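You operate a simulated robot arm through the tools that you are given. There is no shell and no other tool.

You run a simulated robot arm. Do the job below in one go: nothing can be reset, and whatever is moved stays where it is left.

## Task
Wind paper out to the blue marks and set the small black box and the white foam on it.
Fine: free the feeder switch first, lock it again after winding; leave the other boxes and controls. Set down upright: what you pick out. Where these are worked on the way, their far stop is far enough and under half their travel is too little: feeder switch.

The check looks at the end state, three seconds after you hand in, the way a careful person would. Anything else that was tipped, shoved, dropped, spilled or broken makes it a failure.

## Robot
A 6-joint arm with a two-finger gripper, fixed in place. Base frame: the origin is at the foot of the arm, x ahead of it, y to its left, z up; the work surface is at about z = 78. Readings come in cm, degrees, newtons and seconds.
It reaches about 129.8 cm from its shoulder. Its first joint turns from -149.0 to 149.0 degrees. Payload 1.57 kg.
Tool frame: the origin (TCP) lies between the finger pads and is the grasp point; the fingertips stand 2.1 cm ahead of it; z points along the fingers, y is the line along which they close. The gripper opens to 7 cm. The gripper's body begins 5 cm behind the TCP.
Orientation is told as [roll, pitch, yaw] about the base's x, y, z axes, in that order, counted from this pose: with the fingers straight down and closing along the base's y, the tool's x points along the base's -x, its y along +y and its z along -z.

## Interface
- The arm moves only by the tool jog_arm. Its argument "deltas" is one flat list of numbers, 7 for each row, row after row: the shift along the tool's x, y, z in cm, then the turn, a rotation vector about the tool's x, y, z in degrees, then the opening, from 0 (shut) to 1 (fully open). In form: [x, y, z, ax, ay, az, grip, x, y, z, ax, ay, az, grip, ...]. A call has 1 to 20 rows; each row shifts and turns the commanded pose from where the row before left it, along the tool's axes as they then stand. Each row takes 0.2 s and may step no farther than 5 cm and 8.6 degrees from the row before; otherwise, or with a gripper value out of range, the whole call is refused. A pose out of reach is approached as far as the arm can. The call stops where the force on the tool passes 40 N (or 10 N more than at its start, if that is more) or the arm is blocked; 0.2 s more then pass. Each finger halts on what it meets, pressing with about 26 N; the grip force reading is that of the motor and also rises with nothing between the fingers. The clock runs only during rows and for 0.2 s after the last one: add rows that do not move to give the fingers time. The reply holds the time, the measured pose of the TCP, the force on the tool along the base axes, the opening and the grip force, in the units named above and with some noise, with the torque about the TCP (base axes, N m) and any sound that the robot's microphone picked up, and new pictures: "pictures" is both (left out), scene, wrist or none.
- Cameras (640 x 400 px; columns grow to the right, rows downward): "scene" is fixed at [39.93, 49.85, 137.69]; the picture's right is [0.87, 0.49, 0.00], its down [0.47, -0.83, -0.32] and it looks along [-0.15, 0.27, -0.95] (base axes); focal length 214 px, centre (320, 200). "wrist" rides on the gripper at [7.9, 0.4, -8.1] in the tool frame; the picture's right is [-0.05, 1.00, 0.00], its down [-0.67, -0.04, -0.74] and it looks along [-0.74, -0.04, 0.67] (tool axes); focal length 256 px, centre (320, 200). There is no depth. A picture from a camera that has moved, and an enlarged one, comes with that camera's place and axes in the base frame and with its lens.
- slide_trunk(by): slides the trunk up (or, below 0, down) by that many cm; the arm rides with it, the base frame stays. It gives what a move gives, with no picture.
- zoom(camera, box): a new picture of the part [left, top, right, bottom] of that camera's present view, enlarged. It takes no simulated time.
- sign_off(): hands the job in; it is judged then, once.

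Nothing tells you positions but the pictures and the camera data. Unless the task says otherwise, let go and move clear before handing in.

The tools are called after "Request:" as name(argument=value, ...) on one line, values as JSON. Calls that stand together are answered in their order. jog_arm: Moves the arm, as the interface text tells. Its arguments: {"type":"object","properties":{"deltas":{"type":"array"},"pictures":{"type":"string","enum":["both","scene","wrist","none"]}},"required":["deltas"]} The other tools are called the same way: slide_trunk (by) slides the trunk up or down; zoom (camera, box) takes an enlarged picture of a part of a camera's view; sign_off () hands the job in.

At the start:

```text
time_s: 0.0
tcp_pos: [11.19, 76.54, 114.24]
orientation: [0.0, 0.1, 0.0]
ft_force: [-0.4, -0.7, -0.2]
ft_torque: [-0.03, 0.01, -0.01]
finger_gap: 7.01
gripper_force: 0.1
trunk travel left (down, up): [-82.4, 14.6]
```

scene: 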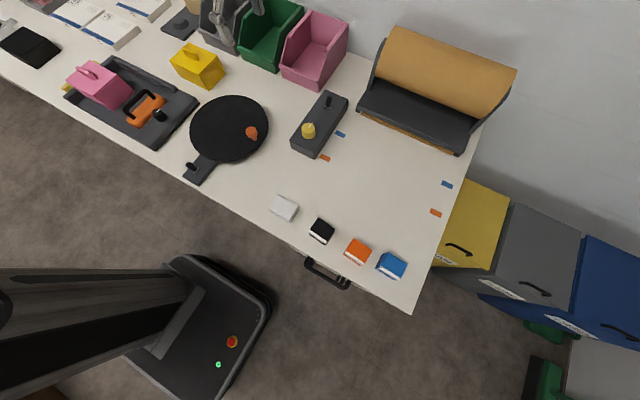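
wrist: 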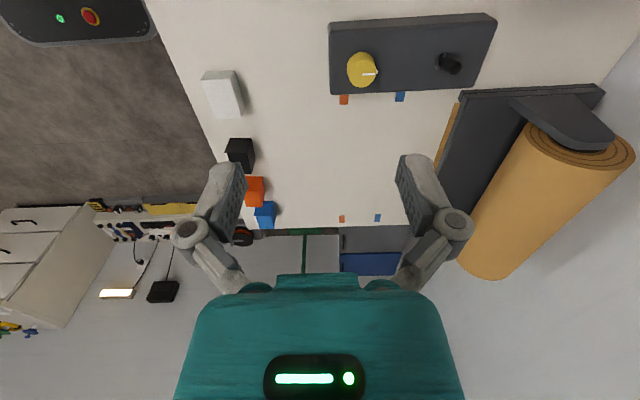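

I see a bench with a paper roll, a dark control box carrying a yellow knob and a black switch, blue and orange marks, and small boxes (white foam, black, orange, blue). I'll look closer before moving anything.

Request:
zoom(camera="scene", box=[270, 70, 370, 180])

Request:
zoom(camera="wrist", box=[310, 0, 510, 120])

Request:
zoom(camera="scene", box=[250, 170, 470, 300])

Request:
zoom(camera="scene", box=[320, 10, 540, 230])

Request:
zoom(camera="wrist", box=[180, 50, 420, 250])

```text
3.64 times, centred on (320, 125) of scene
camera zoom: at [39.93, 49.85, 137.69], right [0.87, 0.49, 0.0], down [0.47, -0.83, -0.32], along [-0.15, 0.27, -0.95], focal length 780 px, centre (320, 473)
```

zoom: 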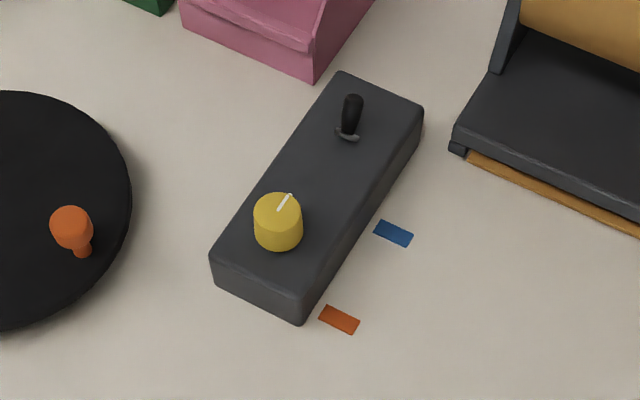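

```text
3.20 times, centred on (410, 60) of wrist
camera zoom: at [3.27, 76.98, 122.47], right [0.05, 1.0, 0.0], down [0.67, -0.04, 0.74], along [0.74, -0.04, -0.67], focal length 819 px, centre (32, 648)
```

zoom: 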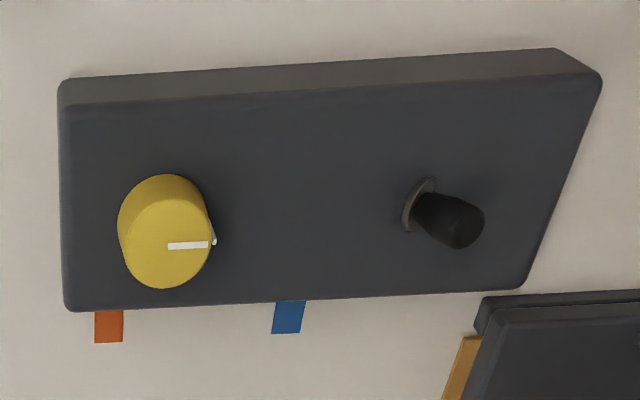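

```text
2.91 times, centred on (360, 235) of scene
camera zoom: at [39.93, 49.85, 137.69], right [0.87, 0.49, 0.0], down [0.47, -0.83, -0.32], along [-0.15, 0.27, -0.95], focal length 624 px, centre (204, 98)
```

zoom: 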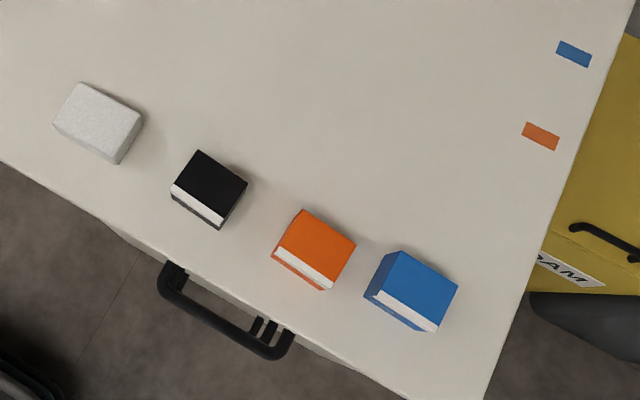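

```text
1.82 times, centred on (430, 120) of scene
camera zoom: at [39.93, 49.85, 137.69], right [0.87, 0.49, 0.0], down [0.47, -0.83, -0.32], along [-0.15, 0.27, -0.95], focal length 390 px, centre (120, 346)
```

zoom: 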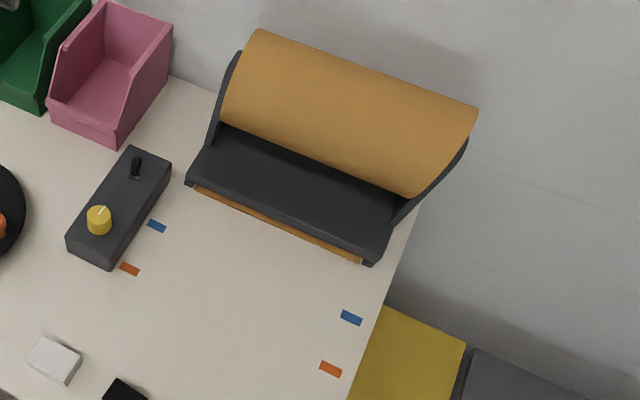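

```text
2.00 times, centred on (300, 150) of wrist
camera zoom: at [3.27, 76.98, 122.47], right [0.05, 1.0, 0.0], down [0.67, -0.04, 0.74], along [0.74, -0.04, -0.67], focal length 512 px, centre (360, 300)
```

zoom: 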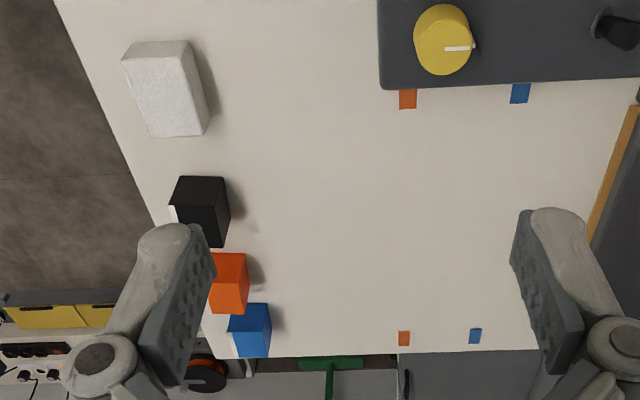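

The control box sits at about x 14–22, y 78–100, with its top near z 82.5. Its yellow knob is near (17.5, 83) and its black toggle near (18, 94), leaning toward +y. The paper edge is near y 101 and the blue marks near y 90.3. I'll move the wrist camera closer for a better look.

Request:
jog_arm(deltas=[1.2, 2.6, 2.8, 0, 0, 0, 1, 1.2, 2.6, 2.8, 0, 0, 0, 1, 1.2, 2.6, 2.8, 0, 0, 0, 1, 1.2, 2.6, 2.8, 0, 0, 0, 1, 1.2, 2.6, 2.8, 0, 0, 0, 1, 0, 0, 0, 0, 0, 0, 1], pictures="both")

```text
time_s: 1.4
tcp_pos: [5.03, 89.45, 114.31]
orientation: [0.0, -0.1, 0.0]
ft_force: [0.4, 0.0, 1.0]
ft_torque: [-0.01, -0.01, -0.04]
finger_gap: 7.0
gripper_force: 0.0
out of reach, approached as far as the arm can: row 1, 2, 3, 4, 5
trunk travel left (down, up): [-82.4, 14.6]
camera wrist: at [-2.81, 89.99, 122.47], right [0.05, 1.0, 0.0], down [0.67, -0.04, 0.74], along [0.74, -0.04, -0.67], focal length 256 px, centre (320, 200)
```

scene: 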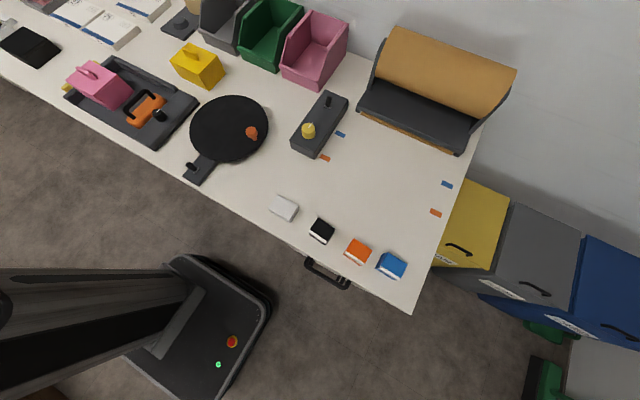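
wrist: 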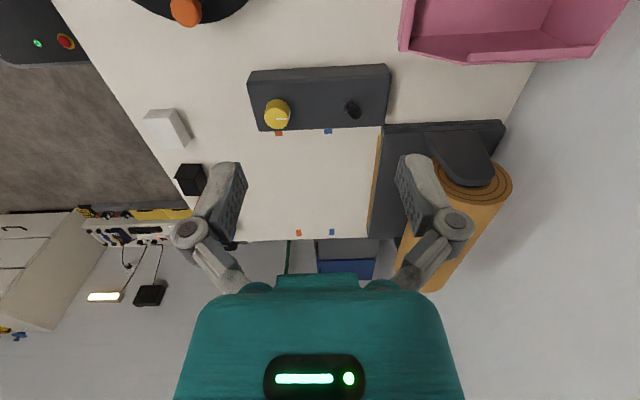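

The move down was refused by reach at z≈114, so I'll lower the trunk to bring the arm down. The gripper is well clear of everything on the table.

Request:
slide_trunk(by=-8)

```text
time_s: 2.6
tcp_pos: [5.07, 89.61, 106.16]
orientation: [0.0, 0.1, -0.1]
ft_force: [-0.2, -0.5, 0.7]
ft_torque: [0.0, -0.02, 0.02]
finger_gap: 6.99
gripper_force: 0.0
trunk travel left (down, up): [-74.4, 22.6]
```

Request:
jog_arm(deltas=[0, 0, 1.5, 0, 0, 0, 1, 0, 0, 1.5, 0, 0, 0, 1, 0, 0, 0, 0, 0, 0, 1], pictures="none")

Request:
zoom(camera="wrist", box=[220, 20, 440, 180])

```text
time_s: 3.4
tcp_pos: [5.05, 89.58, 106.32]
orientation: [0.1, 0.0, 0.1]
ft_force: [0.2, 1.2, 0.4]
ft_torque: [0.0, 0.0, 0.0]
finger_gap: 6.97
gripper_force: 0.0
out of reach, approached as far as the arm can: row 1, 2
trunk travel left (down, up): [-74.4, 22.6]
```

```text
2.50 times, centred on (330, 100) of wrist
camera zoom: at [-2.8, 89.99, 114.47], right [0.05, 1.0, 0.0], down [0.67, -0.04, 0.74], along [0.74, -0.04, -0.67], focal length 640 px, centre (295, 450)
```

zoom: 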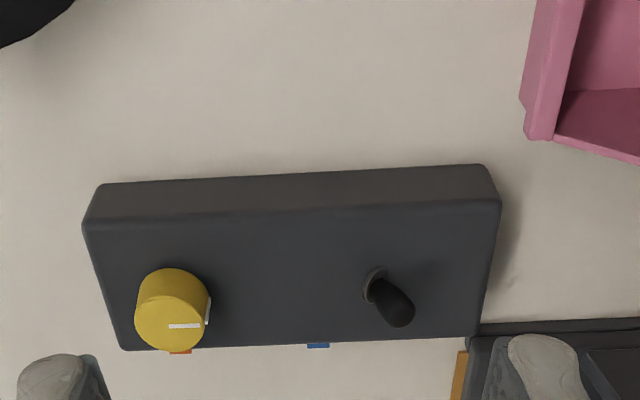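

Request:
slide_trunk(by=-10)

Request:
zoom(camera="wrist", box=[200, 0, 480, 175])

```text
time_s: 4.7
tcp_pos: [5.04, 89.5, 96.28]
orientation: [0.0, 0.0, 0.0]
ft_force: [0.6, 0.3, -0.6]
ft_torque: [-0.03, 0.05, 0.02]
finger_gap: 7.01
gripper_force: 0.0
trunk travel left (down, up): [-64.4, 32.6]
```

```text
2.29 times, centred on (340, 88) of wrist
camera zoom: at [-2.79, 89.98, 104.48], right [0.05, 1.0, 0.0], down [0.67, -0.04, 0.74], along [0.74, -0.04, -0.67], focal length 585 px, centre (274, 457)
```

zoom: 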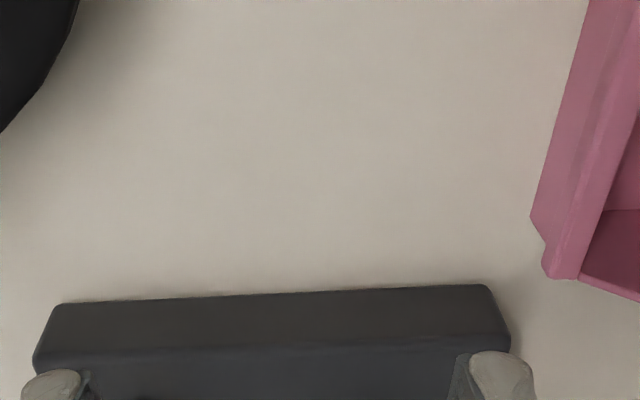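

Request:
zoom(camera="wrist", box=[200, 120, 440, 280])

```text
2.50 times, centred on (320, 200) of wrist
camera zoom: at [-2.79, 89.98, 104.48], right [0.05, 1.0, 0.0], down [0.67, -0.04, 0.74], along [0.74, -0.04, -0.67], focal length 640 px, centre (320, 200)
```

zoom: 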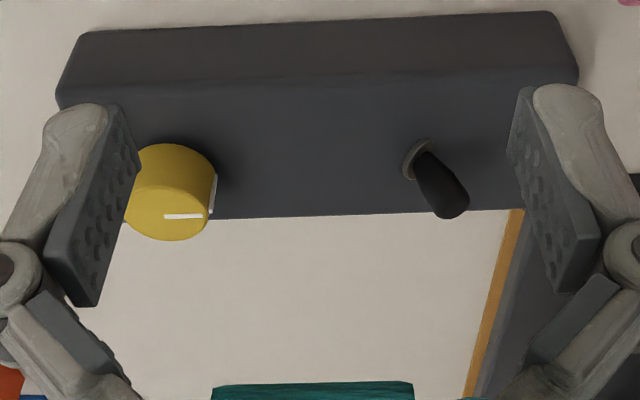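

The toggle's base is near (18, 93.5, 83.2) and its tip near (17.8, 94.5, 85.8), leaning +y. The knob is about 3.8 cm wide at (17.9, 82.3), with its top near z 86. I'll move up and over the toggle, narrow the fingers to straddle it, then lower with the trunk.

Request:
jog_arm(deltas=[0, 0, -4, 0, 0, 0, 0.5, -3.2, 1.2, -2, 0, 0, 0, 0.5, -3.2, 1.2, -2, 0, 0, 0, 0.5, -3.2, 1.2, -2, 0, 0, 0, 0.5, -3.2, 1.2, 0, 0, 0, 0, 0.5, 0, 0, 0, 0, 0, 0, 0.5], pictures="wrist")

```text
time_s: 6.1
tcp_pos: [18.13, 94.09, 96.23]
orientation: [0.0, -0.1, 0.0]
ft_force: [-0.3, -0.2, -0.5]
ft_torque: [0.0, 0.0, 0.03]
finger_gap: 3.47
gripper_force: 0.1
out of reach, approached as far as the arm can: row 1, 2, 3, 4
trunk travel left (down, up): [-64.4, 32.6]
camera wrist: at [10.28, 94.65, 104.46], right [0.05, 1.0, 0.0], down [0.67, -0.04, 0.74], along [0.74, -0.04, -0.67], focal length 256 px, centre (320, 200)
```

wrist: 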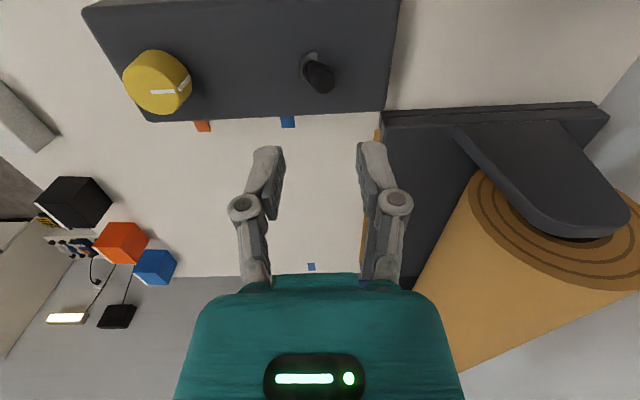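

The arm's height only follows the trunk: jogging along z had no effect either up or down. The fingers now straddle the toggle in plan, so I'll lower with the trunk.

Request:
slide_trunk(by=-6)

Request:
zoom(camera="wrist", box=[160, 0, 480, 200])

Request:
zoom(camera="scene", box=[270, 70, 370, 180])

```text
time_s: 7.1
tcp_pos: [18.12, 94.19, 90.2]
orientation: [0.0, -0.1, 0.0]
ft_force: [0.2, -1.2, 0.2]
ft_torque: [0.02, -0.03, 0.0]
finger_gap: 3.5
gripper_force: 0.0
trunk travel left (down, up): [-58.4, 38.6]
```

```text
2.00 times, centred on (320, 100) of wrist
camera zoom: at [10.24, 94.63, 98.48], right [0.05, 1.0, 0.0], down [0.67, -0.04, 0.74], along [0.74, -0.04, -0.67], focal length 512 px, centre (320, 400)
```

zoom: 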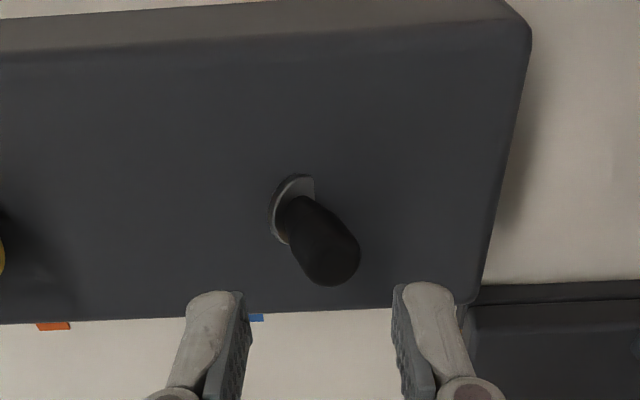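

```text
3.64 times, centred on (320, 125) of scene
camera zoom: at [39.93, 49.85, 137.69], right [0.87, 0.49, 0.0], down [0.47, -0.83, -0.32], along [-0.15, 0.27, -0.95], focal length 780 px, centre (320, 473)
```

zoom: 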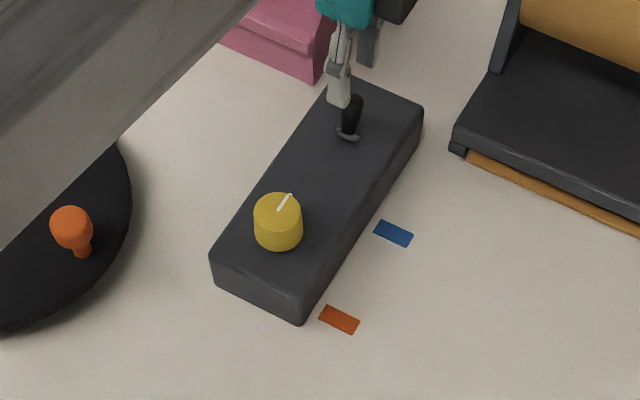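

Request:
slide_trunk(by=-3.3)

Request:
zoom(camera="wrist", box=[160, 0, 480, 200])

```text
time_s: 7.9
tcp_pos: [18.13, 94.15, 86.87]
orientation: [0.0, 0.0, 0.1]
ft_force: [-0.6, 1.1, -0.3]
ft_torque: [-0.02, -0.01, -0.04]
finger_gap: 3.5
gripper_force: 0.1
trunk travel left (down, up): [-55.1, 41.9]
```

```text
2.00 times, centred on (320, 100) of wrist
camera zoom: at [10.24, 94.63, 95.17], right [0.05, 1.0, 0.0], down [0.67, -0.04, 0.74], along [0.74, -0.04, -0.67], focal length 512 px, centre (320, 400)
```

zoom: 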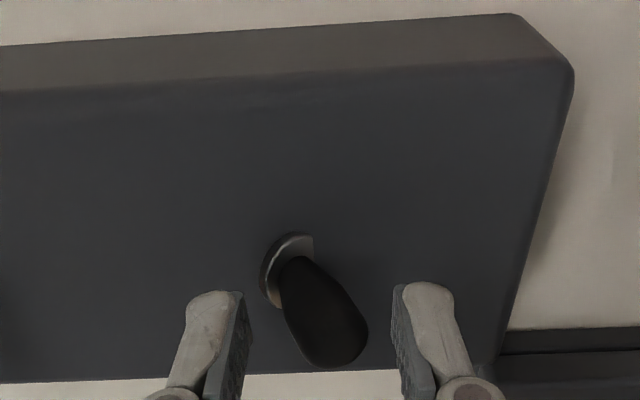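

The fingers straddle the toggle. Next I push it toward -y with the +y finger, in small steps.

Request:
jog_arm(deltas=[0, -0.4, 0, 0, 0, 0, 0.5, 0, -0.4, 0, 0, 0, 0, 0.5, 0, -0.4, 0, 0, 0, 0, 0.5, 0, -0.3, 0, 0, 0, 0, 0.5, 0, -0.3, 0, 0, 0, 0, 0.5], pictures="wrist")

Request:
zoom(camera="wrist", box=[160, 0, 480, 200])

```text
time_s: 9.1
tcp_pos: [18.12, 92.38, 86.83]
orientation: [0.0, -0.1, 0.0]
ft_force: [0.3, -0.2, 0.4]
ft_torque: [0.01, 0.01, 0.02]
finger_gap: 3.51
gripper_force: 0.0
trunk travel left (down, up): [-55.1, 41.9]
camera wrist: at [10.21, 92.85, 95.17], right [0.05, 1.0, 0.0], down [0.67, -0.04, 0.74], along [0.74, -0.04, -0.67], focal length 256 px, centre (320, 200)
```

wrist: 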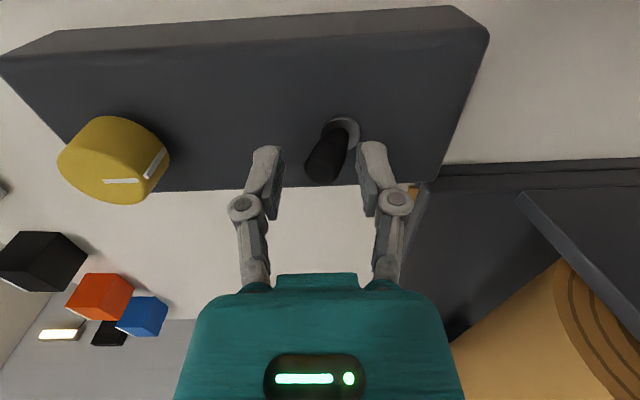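

```text
2.00 times, centred on (320, 100) of wrist
camera zoom: at [10.21, 92.85, 95.17], right [0.05, 1.0, 0.0], down [0.67, -0.04, 0.74], along [0.74, -0.04, -0.67], focal length 512 px, centre (320, 400)
```

zoom: 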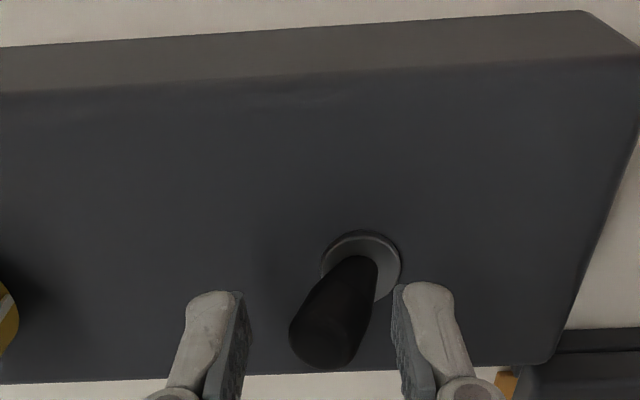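

The toggle flipped over toward -y. I'll nudge a little more to make sure it is against its far stop.

Request:
jog_arm(deltas=[0, -0.3, 0, 0, 0, 0, 0.5, 0, -0.3, 0, 0, 0, 0, 0.5, 0, -0.2, 0, 0, 0, 0, 0.5], pictures="none")

Request:
zoom(camera="wrist", box=[160, 0, 480, 200])

```text
time_s: 9.9
tcp_pos: [17.96, 91.69, 86.92]
orientation: [0.2, 0.0, 0.0]
ft_force: [0.2, 6.1, -2.3]
ft_torque: [0.08, -0.02, -0.03]
finger_gap: 3.84
gripper_force: 2.6
trunk travel left (down, up): [-55.1, 41.9]
```

```text
2.00 times, centred on (320, 100) of wrist
camera zoom: at [10.21, 92.17, 95.1], right [0.05, 1.0, 0.0], down [0.67, -0.04, 0.74], along [0.74, -0.04, -0.67], focal length 512 px, centre (320, 400)
```

zoom: 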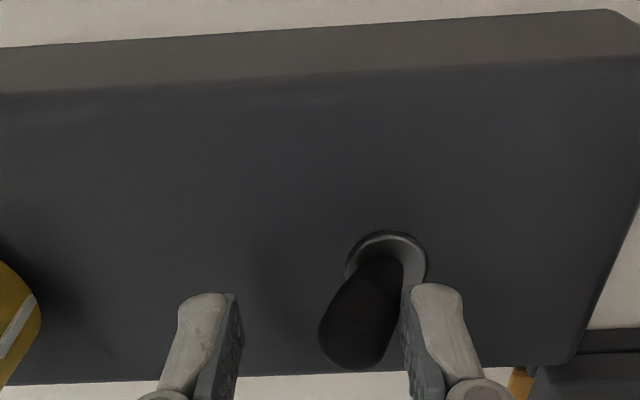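

The push met a firm stop at about 6 N, so the switch is fully thrown. I'll back off and raise, then go to the knob.

Request:
jog_arm(deltas=[0, 0.5, 0, 0, 0, 0, 0.5, 0, 0.4, 0, 0, 0, 0, 0.5], pictures="none")

Request:
slide_trunk(by=6)

Request:
zoom(camera="wrist", box=[100, 0, 420, 200])

Request:
zoom(camera="scene", box=[270, 70, 370, 180])

```text
time_s: 10.5
tcp_pos: [18.13, 92.46, 87.07]
orientation: [0.0, 0.1, 0.0]
ft_force: [0.0, -0.1, -1.1]
ft_torque: [0.0, 0.0, -0.02]
finger_gap: 3.5
gripper_force: 0.1
trunk travel left (down, up): [-55.1, 41.9]
```

```text
time_s: 11.5
tcp_pos: [18.16, 92.47, 92.93]
orientation: [0.0, 0.0, 0.0]
ft_force: [-0.5, 0.5, 0.3]
ft_torque: [-0.01, -0.02, 0.02]
finger_gap: 3.5
gripper_force: 0.2
trunk travel left (down, up): [-61.1, 35.9]
```

```text
2.00 times, centred on (260, 100) of wrist
camera zoom: at [10.21, 92.96, 101.16], right [0.05, 1.0, 0.0], down [0.67, -0.04, 0.74], along [0.74, -0.04, -0.67], focal length 512 px, centre (440, 400)
```

zoom: 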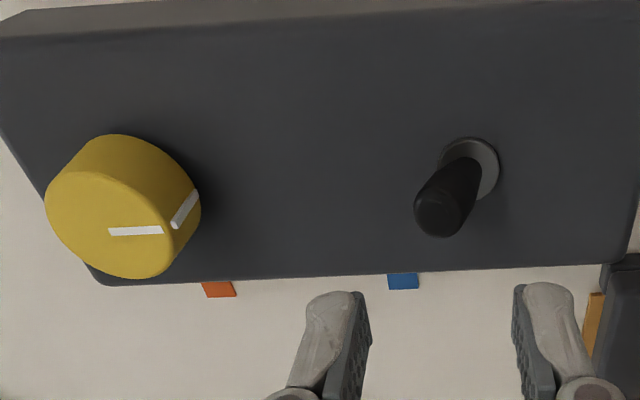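

```text
3.64 times, centred on (320, 125) of scene
camera zoom: at [39.93, 49.85, 137.69], right [0.87, 0.49, 0.0], down [0.47, -0.83, -0.32], along [-0.15, 0.27, -0.95], focal length 780 px, centre (320, 473)
```

zoom: 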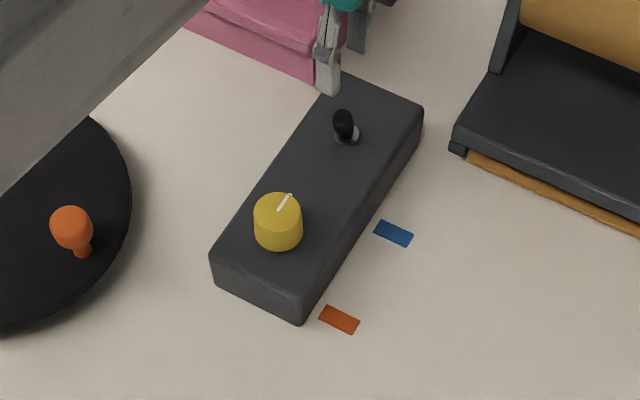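

The switch now leans toward -y. I'll move over the knob with open fingers, staying above it, and check the alignment.

Request:
jog_arm(deltas=[0.1, -3.4, 0, 0, 0, 0, 0.9, 0.1, -3.4, 0, 0, 0, 0, 0.9, 0.05, -3.4, 0, 0, 0, 0, 0.9, 0, 0, 0, 0, 0, 0, 0.9], pictures="wrist")

Request:
zoom(camera="wrist", box=[160, 0, 480, 200])

Request:
zoom(camera="scene", box=[270, 70, 370, 180])

```text
time_s: 12.5
tcp_pos: [17.93, 82.15, 92.97]
orientation: [0.0, 0.1, 0.0]
ft_force: [0.1, 0.4, 0.8]
ft_torque: [-0.01, 0.01, -0.01]
finger_gap: 6.32
gripper_force: 0.0
trunk travel left (down, up): [-61.1, 35.9]
camera wrist: at [10.09, 82.59, 101.18], right [0.05, 1.0, 0.0], down [0.67, -0.04, 0.74], along [0.74, -0.04, -0.67], focal length 256 px, centre (320, 200)
```

wrist: 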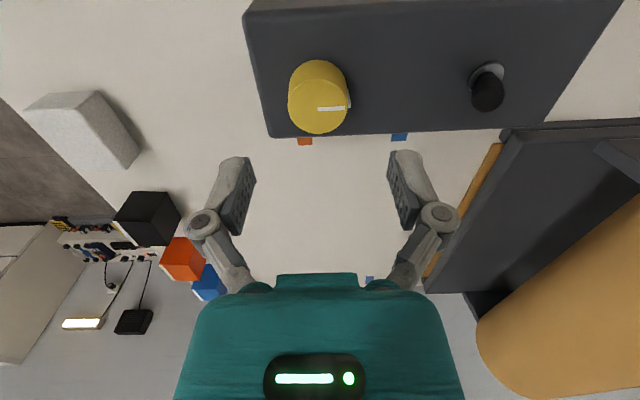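

```text
2.00 times, centred on (320, 100) of wrist
camera zoom: at [10.09, 82.59, 101.18], right [0.05, 1.0, 0.0], down [0.67, -0.04, 0.74], along [0.74, -0.04, -0.67], focal length 512 px, centre (320, 400)
```

zoom: 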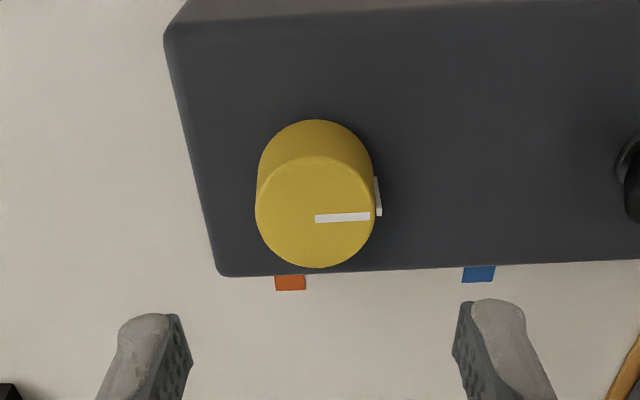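

```text
3.64 times, centred on (320, 125) of scene
camera zoom: at [39.93, 49.85, 137.69], right [0.87, 0.49, 0.0], down [0.47, -0.83, -0.32], along [-0.15, 0.27, -0.95], focal length 780 px, centre (320, 473)
```

zoom: 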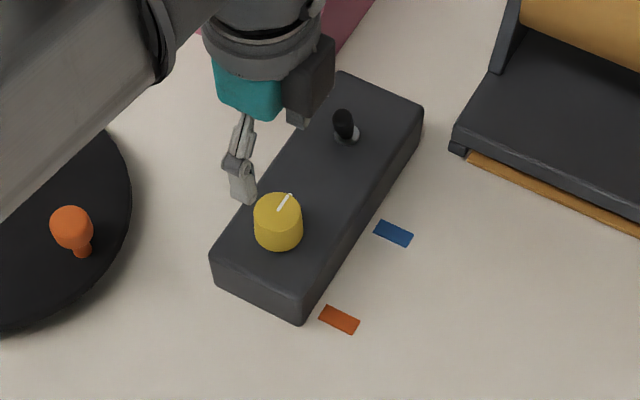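

The TCP is well centred on the knob at about (18.0, 82.05). I'll pre-rotate the gripper 40° so it clears the white pointer ridge and leaves turning range, then lower around the knob.

Request:
jog_arm(deltas=[0, -0.05, 0, 0, 0, -8, 0.9, 0, 0, 0, 0, 0, -8, 0.9, 0, 0, 0, 0, 0, -8, 0.9, 0, 0, 0, 0, 0, -8, 0.9, 0, 0, 0, 0, 0, -8, 0.9, 0, 0, 0, 0, 0, 0, 0.9], pictures="none")

Request:
slide_trunk(by=-4)

Request:
zoom(camera="wrist", box=[160, 0, 480, 200])

Request:
zoom(camera="scene", box=[270, 70, 370, 180])

```text
time_s: 13.9
tcp_pos: [17.88, 82.16, 92.93]
orientation: [0.0, 0.0, 40.1]
ft_force: [0.1, -1.2, 0.2]
ft_torque: [0.01, 0.0, 0.0]
finger_gap: 6.32
gripper_force: 0.0
trunk travel left (down, up): [-61.1, 35.9]
```

```text
time_s: 14.7
tcp_pos: [17.82, 82.25, 88.95]
orientation: [-0.1, 0.1, 40.0]
ft_force: [-0.8, -0.1, 0.5]
ft_torque: [0.03, -0.01, 0.02]
finger_gap: 6.34
gripper_force: 0.1
trunk travel left (down, up): [-57.1, 39.9]
```

```text
2.00 times, centred on (320, 100) of wrist
camera zoom: at [11.54, 77.47, 97.17], right [-0.6, 0.8, 0.0], down [0.53, 0.4, 0.75], along [0.6, 0.45, -0.67], focal length 512 px, centre (320, 400)
```

zoom: 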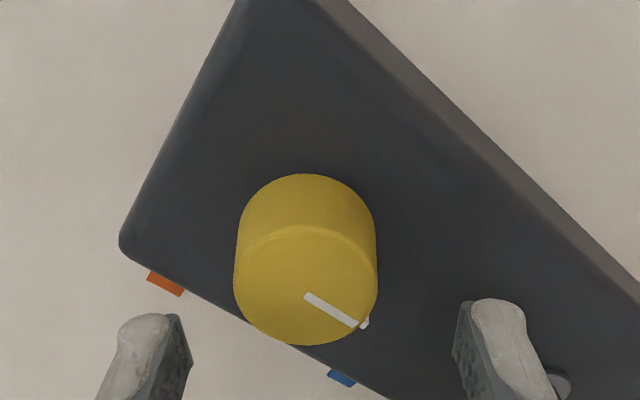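

```text
3.64 times, centred on (320, 125) of scene
camera zoom: at [39.93, 49.85, 137.69], right [0.87, 0.49, 0.0], down [0.47, -0.83, -0.32], along [-0.15, 0.27, -0.95], focal length 780 px, centre (320, 473)
```

zoom: 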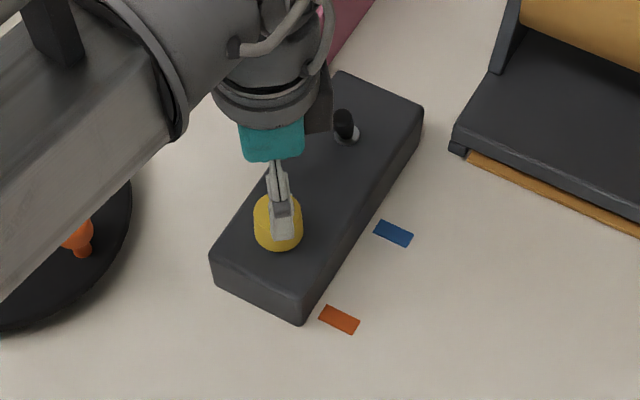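

Request:
jog_arm(deltas=[0, -0.32, 0, 0, 0, 0, 0.9, 0, 0, 0, 0, 0, 0, 0.9], pictures="none")

Request:
slide_trunk(by=-2.8)

Request:
zoom(camera="wrist", box=[160, 50, 480, 250])

```text
time_s: 15.3
tcp_pos: [18.09, 81.91, 88.95]
orientation: [0.1, 0.1, 40.1]
ft_force: [-0.3, 0.8, -0.4]
ft_torque: [-0.01, 0.03, 0.02]
finger_gap: 6.31
gripper_force: 0.1
trunk travel left (down, up): [-57.1, 39.9]
```

```text
time_s: 16.0
tcp_pos: [17.97, 82.05, 86.07]
orientation: [0.0, -0.1, 40.0]
ft_force: [0.4, 0.8, -0.5]
ft_torque: [0.0, -0.02, 0.01]
finger_gap: 6.31
gripper_force: 0.1
trunk travel left (down, up): [-54.3, 42.7]
```

```text
2.00 times, centred on (320, 150) of wrist
camera zoom: at [11.73, 77.26, 94.37], right [-0.6, 0.8, 0.0], down [0.53, 0.4, 0.75], along [0.6, 0.45, -0.67], focal length 512 px, centre (320, 300)
```

zoom: 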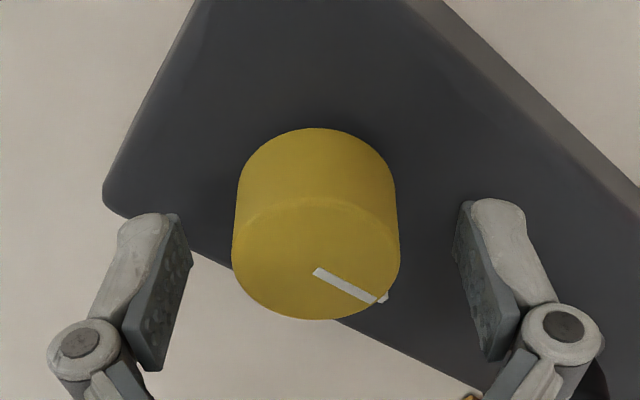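

Request:
jog_arm(deltas=[0, 0, 0, 0, 0, 0, 0.3, 0, 0, 0, 0, 0, 0, 0.3, 0, 0, 0, 0, 0, 0, 0.3, 0, 0, 0, 0, 0, 0, 0.3], pictures="scene")

Request:
zoom(camera="wrist", box=[160, 50, 480, 250])

```text
time_s: 17.0
tcp_pos: [18.1, 81.94, 86.24]
orientation: [-0.1, 0.0, 39.8]
ft_force: [5.1, -5.3, 2.1]
ft_torque: [-0.28, -0.17, 0.0]
finger_gap: 3.92
gripper_force: 31.7
trunk travel left (down, up): [-54.3, 42.7]
```

scene: 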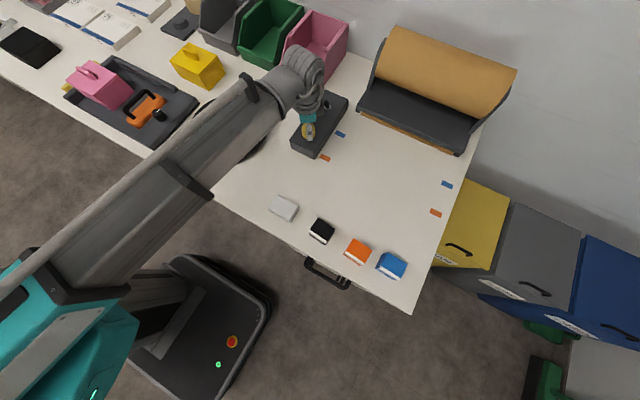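

```text
2.00 times, centred on (320, 150) of wrist
camera zoom: at [11.79, 77.2, 94.41], right [-0.6, 0.8, 0.0], down [0.53, 0.4, 0.75], along [0.6, 0.45, -0.67], focal length 512 px, centre (320, 300)
```

zoom: 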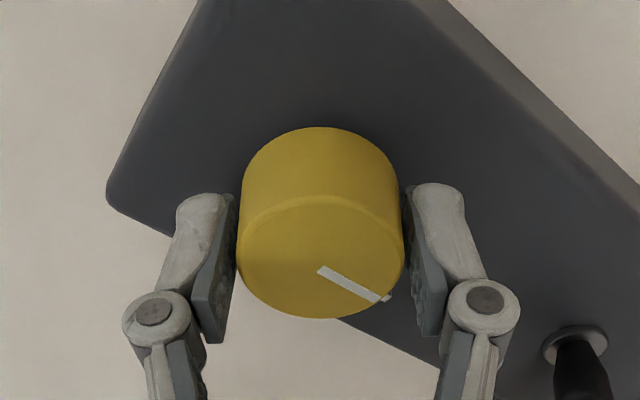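

I have a firm grip on the knob. I'll try a small clockwise turn and watch the paper edge.

Request:
jog_arm(deltas=[0, -0.08, 0, 0, 0, 5, 0.3, 0, 0, 0, 0, 0, 8, 0.3, 0, 0, 0, 0, 0, 8, 0.3, 0, 0, 0, 0, 0, 0, 0.3], pictures="none")

Request:
zoom(camera="scene", box=[320, 70, 480, 180])

Request:
zoom(camera="wrist", box=[160, 50, 480, 250])

```text
time_s: 18.0
tcp_pos: [18.07, 82.01, 86.2]
orientation: [0.1, 0.0, 18.9]
ft_force: [4.9, 1.8, 7.0]
ft_torque: [0.05, 0.07, 0.0]
finger_gap: 3.94
gripper_force: 31.5
trunk travel left (down, up): [-54.3, 42.7]
```

```text
3.64 times, centred on (400, 125) of scene
camera zoom: at [39.93, 49.85, 137.69], right [0.87, 0.49, 0.0], down [0.47, -0.83, -0.32], along [-0.15, 0.27, -0.95], focal length 780 px, centre (29, 473)
```

zoom: 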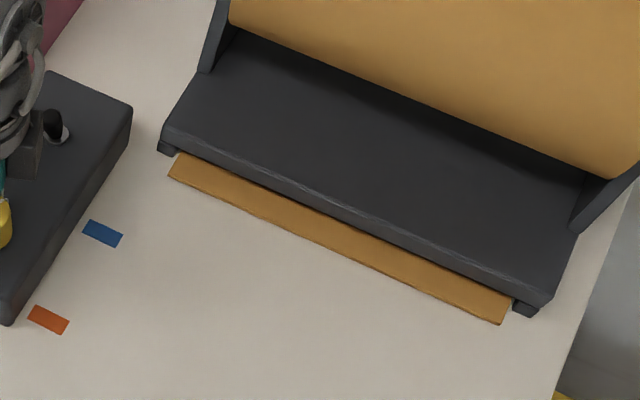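

```text
2.00 times, centred on (320, 150) of wrist
camera zoom: at [10.49, 79.81, 94.4], right [-0.27, 0.96, 0.0], down [0.64, 0.18, 0.75], along [0.72, 0.2, -0.67], focal length 512 px, centre (320, 300)
```

zoom: 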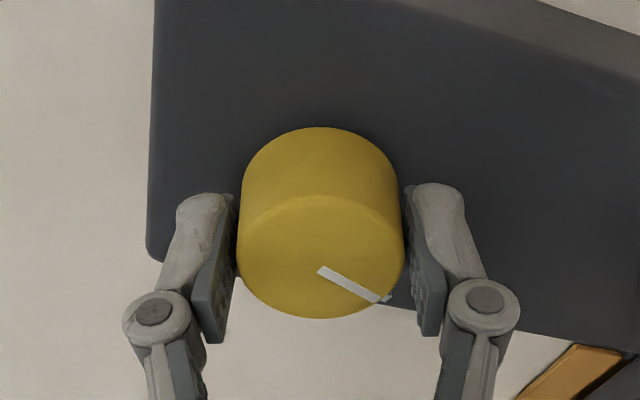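

Clockwise feeds the paper out at about 0.09 cm per degree. The edge is now near y 99 and needs to reach about y 90.2, so I'll turn further.

Request:
jog_arm(deltas=[0, 0, 0, 0, 0, 8, 0.3, 0, 0, 0, 0, 0, 8, 0.3, 0, 0, 0, 0, 0, 8, 0.3, 0, 0, 0, 0, 0, 8, 0.3, 0, 0, 0, 0, 0, 8, 0.3, 0, 0, 0, 0, 0, 8, 0.3, 0, 0, 0, 0, 0, 0, 0.3], pictures="none")

Request:
zoom(camera="scene", box=[320, 70, 480, 180])

Request:
zoom(camera="wrist", box=[160, 50, 480, 250])

```text
time_s: 19.6
tcp_pos: [18.05, 82.02, 86.01]
orientation: [0.2, 0.0, -29.2]
ft_force: [9.0, 18.8, 16.1]
ft_torque: [0.48, -0.28, 0.06]
finger_gap: 3.88
gripper_force: 31.9
trunk travel left (down, up): [-54.3, 42.7]
```

```text
3.64 times, centred on (400, 125) of scene
camera zoom: at [39.93, 49.85, 137.69], right [0.87, 0.49, 0.0], down [0.47, -0.83, -0.32], along [-0.15, 0.27, -0.95], focal length 780 px, centre (29, 473)
```

zoom: 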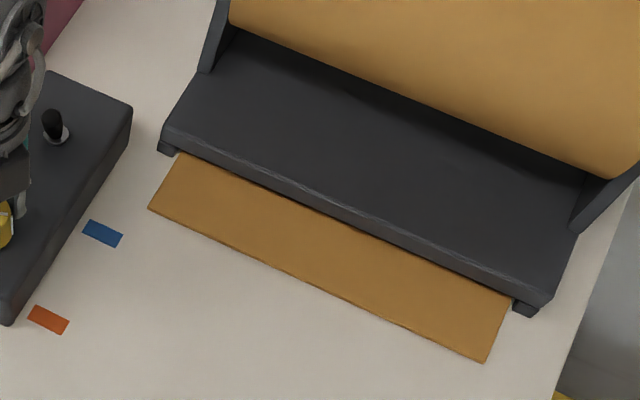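

```text
2.00 times, centred on (320, 150) of wrist
camera zoom: at [11.44, 86.23, 94.38], right [0.53, 0.85, 0.0], down [0.56, -0.36, 0.74], along [0.63, -0.4, -0.67], focal length 512 px, centre (320, 300)
```

zoom: 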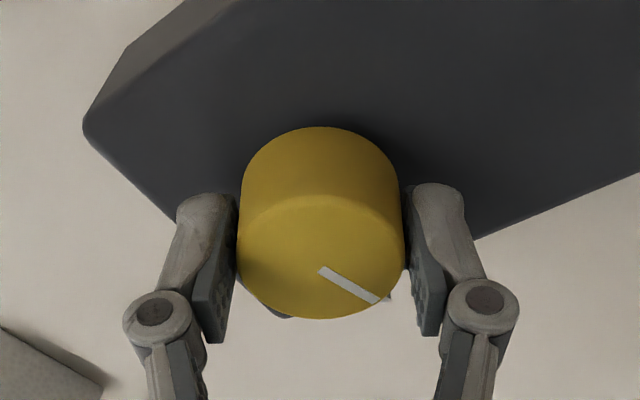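

The edge is near y 94.8 and needs about 52° more. Some side force has built up from slight off-centring, so I'll relieve it with a small shift first.

Request:
jog_arm(deltas=[0, 0.1, 0, 0, 0, 0, 0.3, 0, 0, 0, 0, 0, 0, 0.3], pictures="none")

```text
time_s: 20.2
tcp_pos: [18.13, 82.08, 86.16]
orientation: [0.0, 0.0, -29.1]
ft_force: [7.2, 13.2, 11.2]
ft_torque: [0.52, -0.01, 0.0]
finger_gap: 3.91
gripper_force: 32.4
trunk travel left (down, up): [-54.3, 42.7]
```

Request:
jog_arm(deltas=[0, 0.2, 0, 0, 0, 0, 0.3, 0, 0, 0, 0, 0, 0, 0.3], pictures="none")

```text
time_s: 20.8
tcp_pos: [18.09, 82.11, 86.09]
orientation: [-0.2, 0.1, -28.9]
ft_force: [0.3, -11.5, -7.0]
ft_torque: [0.01, 0.12, 0.01]
finger_gap: 3.9
gripper_force: 32.4
trunk travel left (down, up): [-54.3, 42.7]
```

Request:
jog_arm(deltas=[0, -0.08, 0, 0, 0, 8, 0.3, 0, 0, 0, 0, 0, 8, 0.3, 0, 0, 0, 0, 0, 8, 0.3, 0, 0, 0, 0, 0, 0, 0.3], pictures="none")

Request:
zoom(camera="scene", box=[320, 70, 480, 180])

Request:
zoom(camera="wrist", box=[160, 50, 480, 250])

```text
time_s: 21.8
tcp_pos: [18.19, 82.02, 86.3]
orientation: [-0.3, -0.1, -53.1]
ft_force: [-8.6, -25.2, -19.6]
ft_torque: [0.03, 0.21, 0.01]
finger_gap: 3.87
gripper_force: 32.1
trunk travel left (down, up): [-54.3, 42.7]
```

```text
3.64 times, centred on (400, 125) of scene
camera zoom: at [39.93, 49.85, 137.69], right [0.87, 0.49, 0.0], down [0.47, -0.83, -0.32], along [-0.15, 0.27, -0.95], focal length 780 px, centre (29, 473)
```

zoom: 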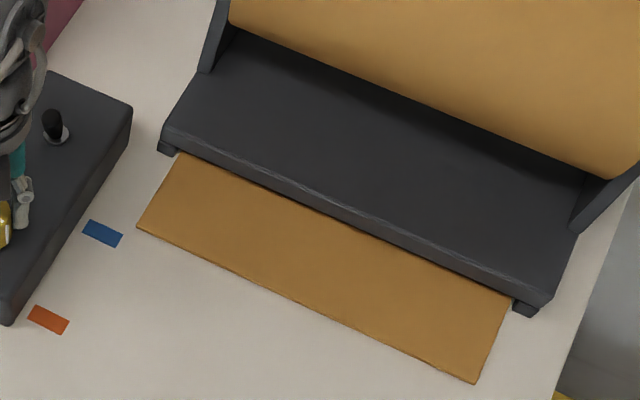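

```text
2.00 times, centred on (320, 150) of wrist
camera zoom: at [13.72, 88.74, 94.36], right [0.83, 0.56, 0.0], down [0.37, -0.55, 0.75], along [0.41, -0.62, -0.67], focal length 512 px, centre (320, 300)
```

zoom: 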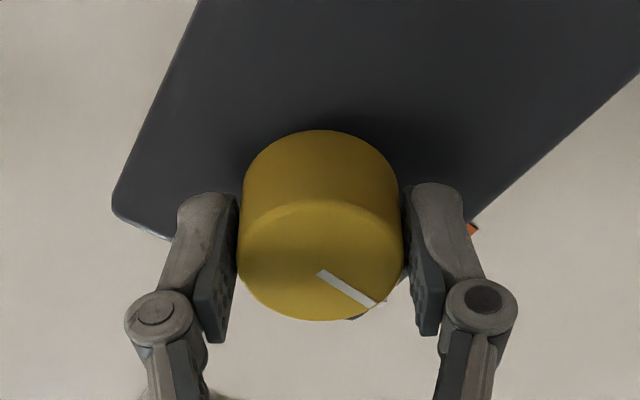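

Request:
jog_arm(deltas=[-0.06, -0.14, 0, 0, 0, 0, 0.3, 0, 0, 0, 0, 0, 0, 0.3], pictures="none")

```text
time_s: 22.4
tcp_pos: [18.0, 82.13, 86.23]
orientation: [-0.1, -0.1, -53.0]
ft_force: [-8.1, -15.3, -12.9]
ft_torque: [-0.79, -0.18, 0.0]
finger_gap: 3.85
gripper_force: 31.9
trunk travel left (down, up): [-54.3, 42.7]
```

Request:
jog_arm(deltas=[-0.06, -0.1, 0, 0, 0, 0, 0.3, 0, 0, 0, 0, 0, 8, 0.3, 0, 0, 0, 0, 0, 8, 0.3, 0, 0, 0, 0, 0, 0, 0.3], pictures="none")

Request:
zoom(camera="scene", box=[320, 70, 480, 180])

```text
time_s: 23.4
tcp_pos: [18.13, 82.15, 86.15]
orientation: [0.1, 0.1, -69.2]
ft_force: [-0.6, 2.9, 3.2]
ft_torque: [-0.78, -0.4, 0.01]
finger_gap: 3.85
gripper_force: 31.3
trunk travel left (down, up): [-54.3, 42.7]
```

```text
3.64 times, centred on (400, 125) of scene
camera zoom: at [39.93, 49.85, 137.69], right [0.87, 0.49, 0.0], down [0.47, -0.83, -0.32], along [-0.15, 0.27, -0.95], focal length 780 px, centre (29, 473)
```

zoom: 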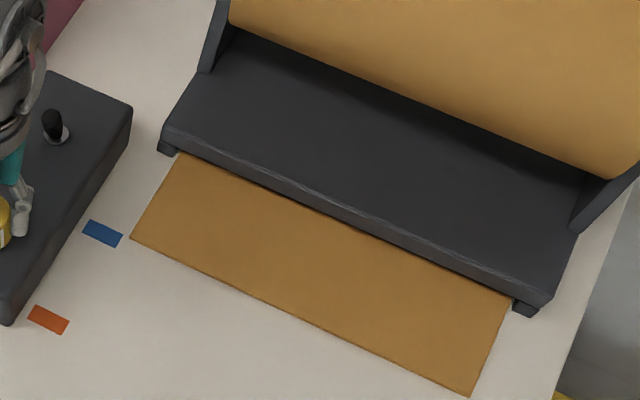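

Request:
jog_arm(deltas=[0, 0, 0, 0, 0, 8, 0.3, 0, 0, 0, 0, 0, 0, 0.3], pictures="none")

Request:
zoom(camera="scene", box=[325, 110, 465, 198])

Request:
zoom(camera="scene", box=[325, 115, 375, 146])

Request:
zoom(camera="scene", box=[415, 155, 465, 200])

```text
time_s: 24.0
tcp_pos: [18.14, 82.28, 86.16]
orientation: [0.0, 0.2, -77.2]
ft_force: [5.9, 18.0, 16.0]
ft_torque: [0.06, -0.22, 0.05]
finger_gap: 3.84
gripper_force: 32.0
trunk travel left (down, up): [-54.3, 42.7]
```

```text
4.55 times, centred on (395, 154) of scene
camera zoom: at [39.93, 49.85, 137.69], right [0.87, 0.49, 0.0], down [0.47, -0.83, -0.32], along [-0.15, 0.27, -0.95], focal length 975 px, centre (-21, 409)
```

zoom: 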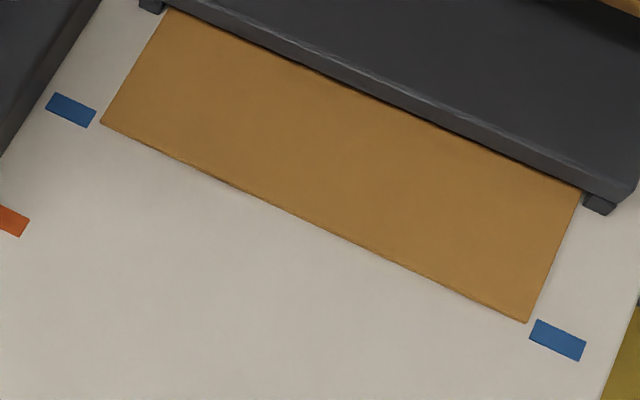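

```text
12.80 times, centred on (350, 130) of scene
camera zoom: at [39.93, 49.85, 137.69], right [0.87, 0.49, 0.0], down [0.47, -0.83, -0.32], along [-0.15, 0.27, -0.95], focal length 2745 px, centre (-64, 1090)
```

zoom: 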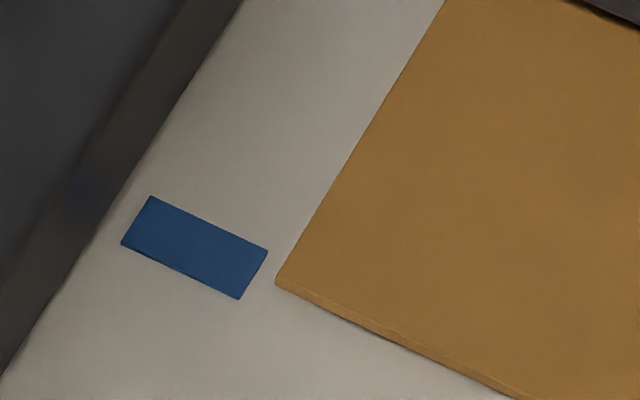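

```text
8.89 times, centred on (440, 178) of scene
camera zoom: at [39.93, 49.85, 137.69], right [0.87, 0.49, 0.0], down [0.47, -0.83, -0.32], along [-0.15, 0.27, -0.95], focal length 1906 px, centre (-747, 400)
```

zoom: 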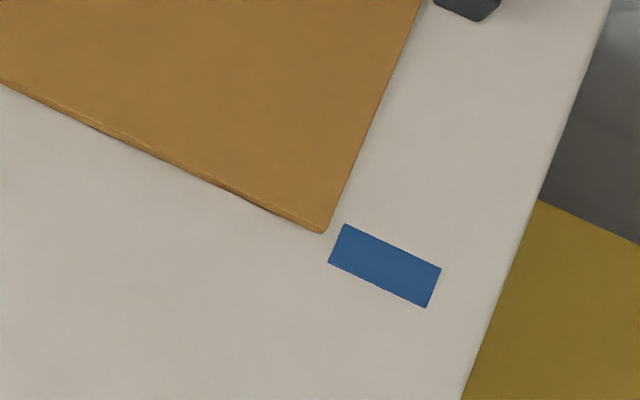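

The paper edge now lines up with the middle of both blue marks. I'll relieve the residual force, release the knob and rise.

Request:
jog_arm(deltas=[0.08, 0.05, 0, 0, 0, 0, 0.3, 0, 0, 0, 0, 0, 0, 0.6, 0, 0, 0, 0, 0, 0, 0.7, 0, 0, 0, 0, 0, 0, 0.8, 0, 0, 0, 0, 0, 0, 0.9], pictures="none")

Request:
zoom(camera="wrist", box=[160, 50, 480, 250])

Request:
zoom(camera="scene", box=[325, 110, 465, 198])

```text
time_s: 25.2
tcp_pos: [18.0, 81.97, 86.28]
orientation: [0.0, 0.0, -77.0]
ft_force: [0.1, -0.3, 0.6]
ft_torque: [-0.01, 0.02, 0.07]
finger_gap: 6.28
gripper_force: 0.1
trunk travel left (down, up): [-54.3, 42.7]
```

```text
2.00 times, centred on (320, 150) of wrist
camera zoom: at [16.72, 89.85, 94.37], right [0.99, 0.17, 0.0], down [0.11, -0.66, 0.74], along [0.13, -0.73, -0.67], focal length 512 px, centre (320, 300)
```

zoom: 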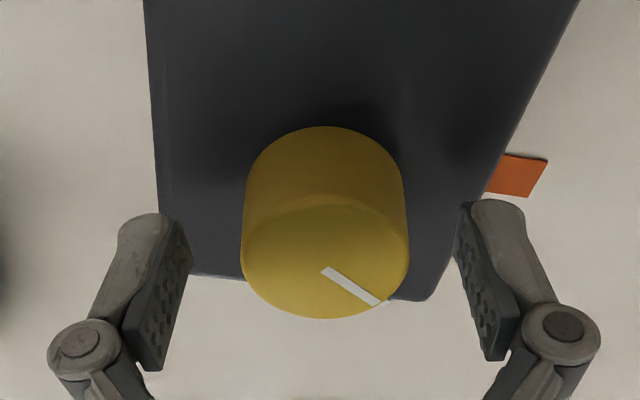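

```text
4.55 times, centred on (395, 154) of scene
camera zoom: at [39.93, 49.85, 137.69], right [0.87, 0.49, 0.0], down [0.47, -0.83, -0.32], along [-0.15, 0.27, -0.95], focal length 975 px, centre (-21, 409)
```

zoom: 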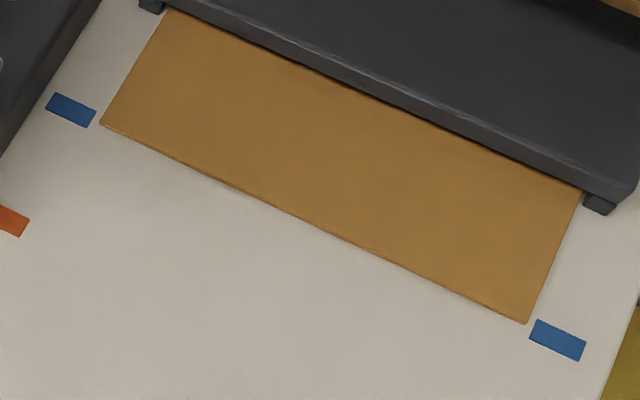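

Request:
slide_trunk(by=6)

Request:
jog_arm(deltas=[0, 0, 0, 0, 0, -8, 0.5, 0, 0, 0, 0, 0, -8, 0.5, 0, 0, 0, 0, 0, -8, 0.5, 0, 0, 0, 0, 0, -8, 0.5, 0, 0, 0, 0, 0, -8, 0.5, 0, 0, 0, 0, 0, -8, 0.5, 0, 0, 0, 0, 0, -8, 0.5, 0, 0, 0, 0, 0, -8, 0.5, 0, 0, 0, 0, 0, -8, 0.5, 0, 0, 0, 0, 0, -5.1, 0.5, 0, 3.6, 0, 0, 0, 0, 0.5, 0, 3.6, 0, 0, 0, 0, 0.5, 0, 3.6, 0, 0, 0, 0, 0.5, 0, 0, 0, 0, 0, 0, 0.5], pictures="none")

Request:
zoom(camera="wrist", box=[160, 0, 480, 200])

```text
time_s: 26.2
tcp_pos: [18.04, 82.01, 92.2]
orientation: [0.0, 0.1, -77.0]
ft_force: [-0.2, 0.0, -0.5]
ft_torque: [0.0, 0.02, 0.01]
finger_gap: 6.3
gripper_force: 0.0
trunk travel left (down, up): [-60.3, 36.7]
```

```text
time_s: 29.2
tcp_pos: [17.77, 92.72, 92.2]
orientation: [-0.1, -0.1, 0.1]
ft_force: [0.7, 0.1, 0.1]
ft_torque: [0.01, -0.01, 0.01]
finger_gap: 3.53
gripper_force: 0.3
trunk travel left (down, up): [-60.3, 36.7]
```

```text
2.00 times, centred on (320, 100) of wrist
camera zoom: at [10.0, 93.19, 100.35], right [0.05, 1.0, 0.0], down [0.67, -0.03, 0.74], along [0.74, -0.04, -0.67], focal length 512 px, centre (320, 400)
```

zoom: 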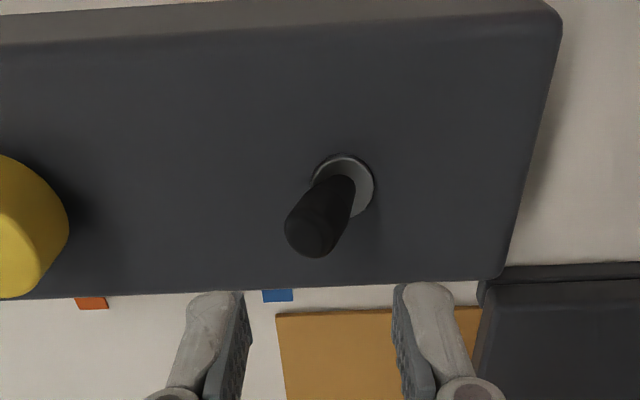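

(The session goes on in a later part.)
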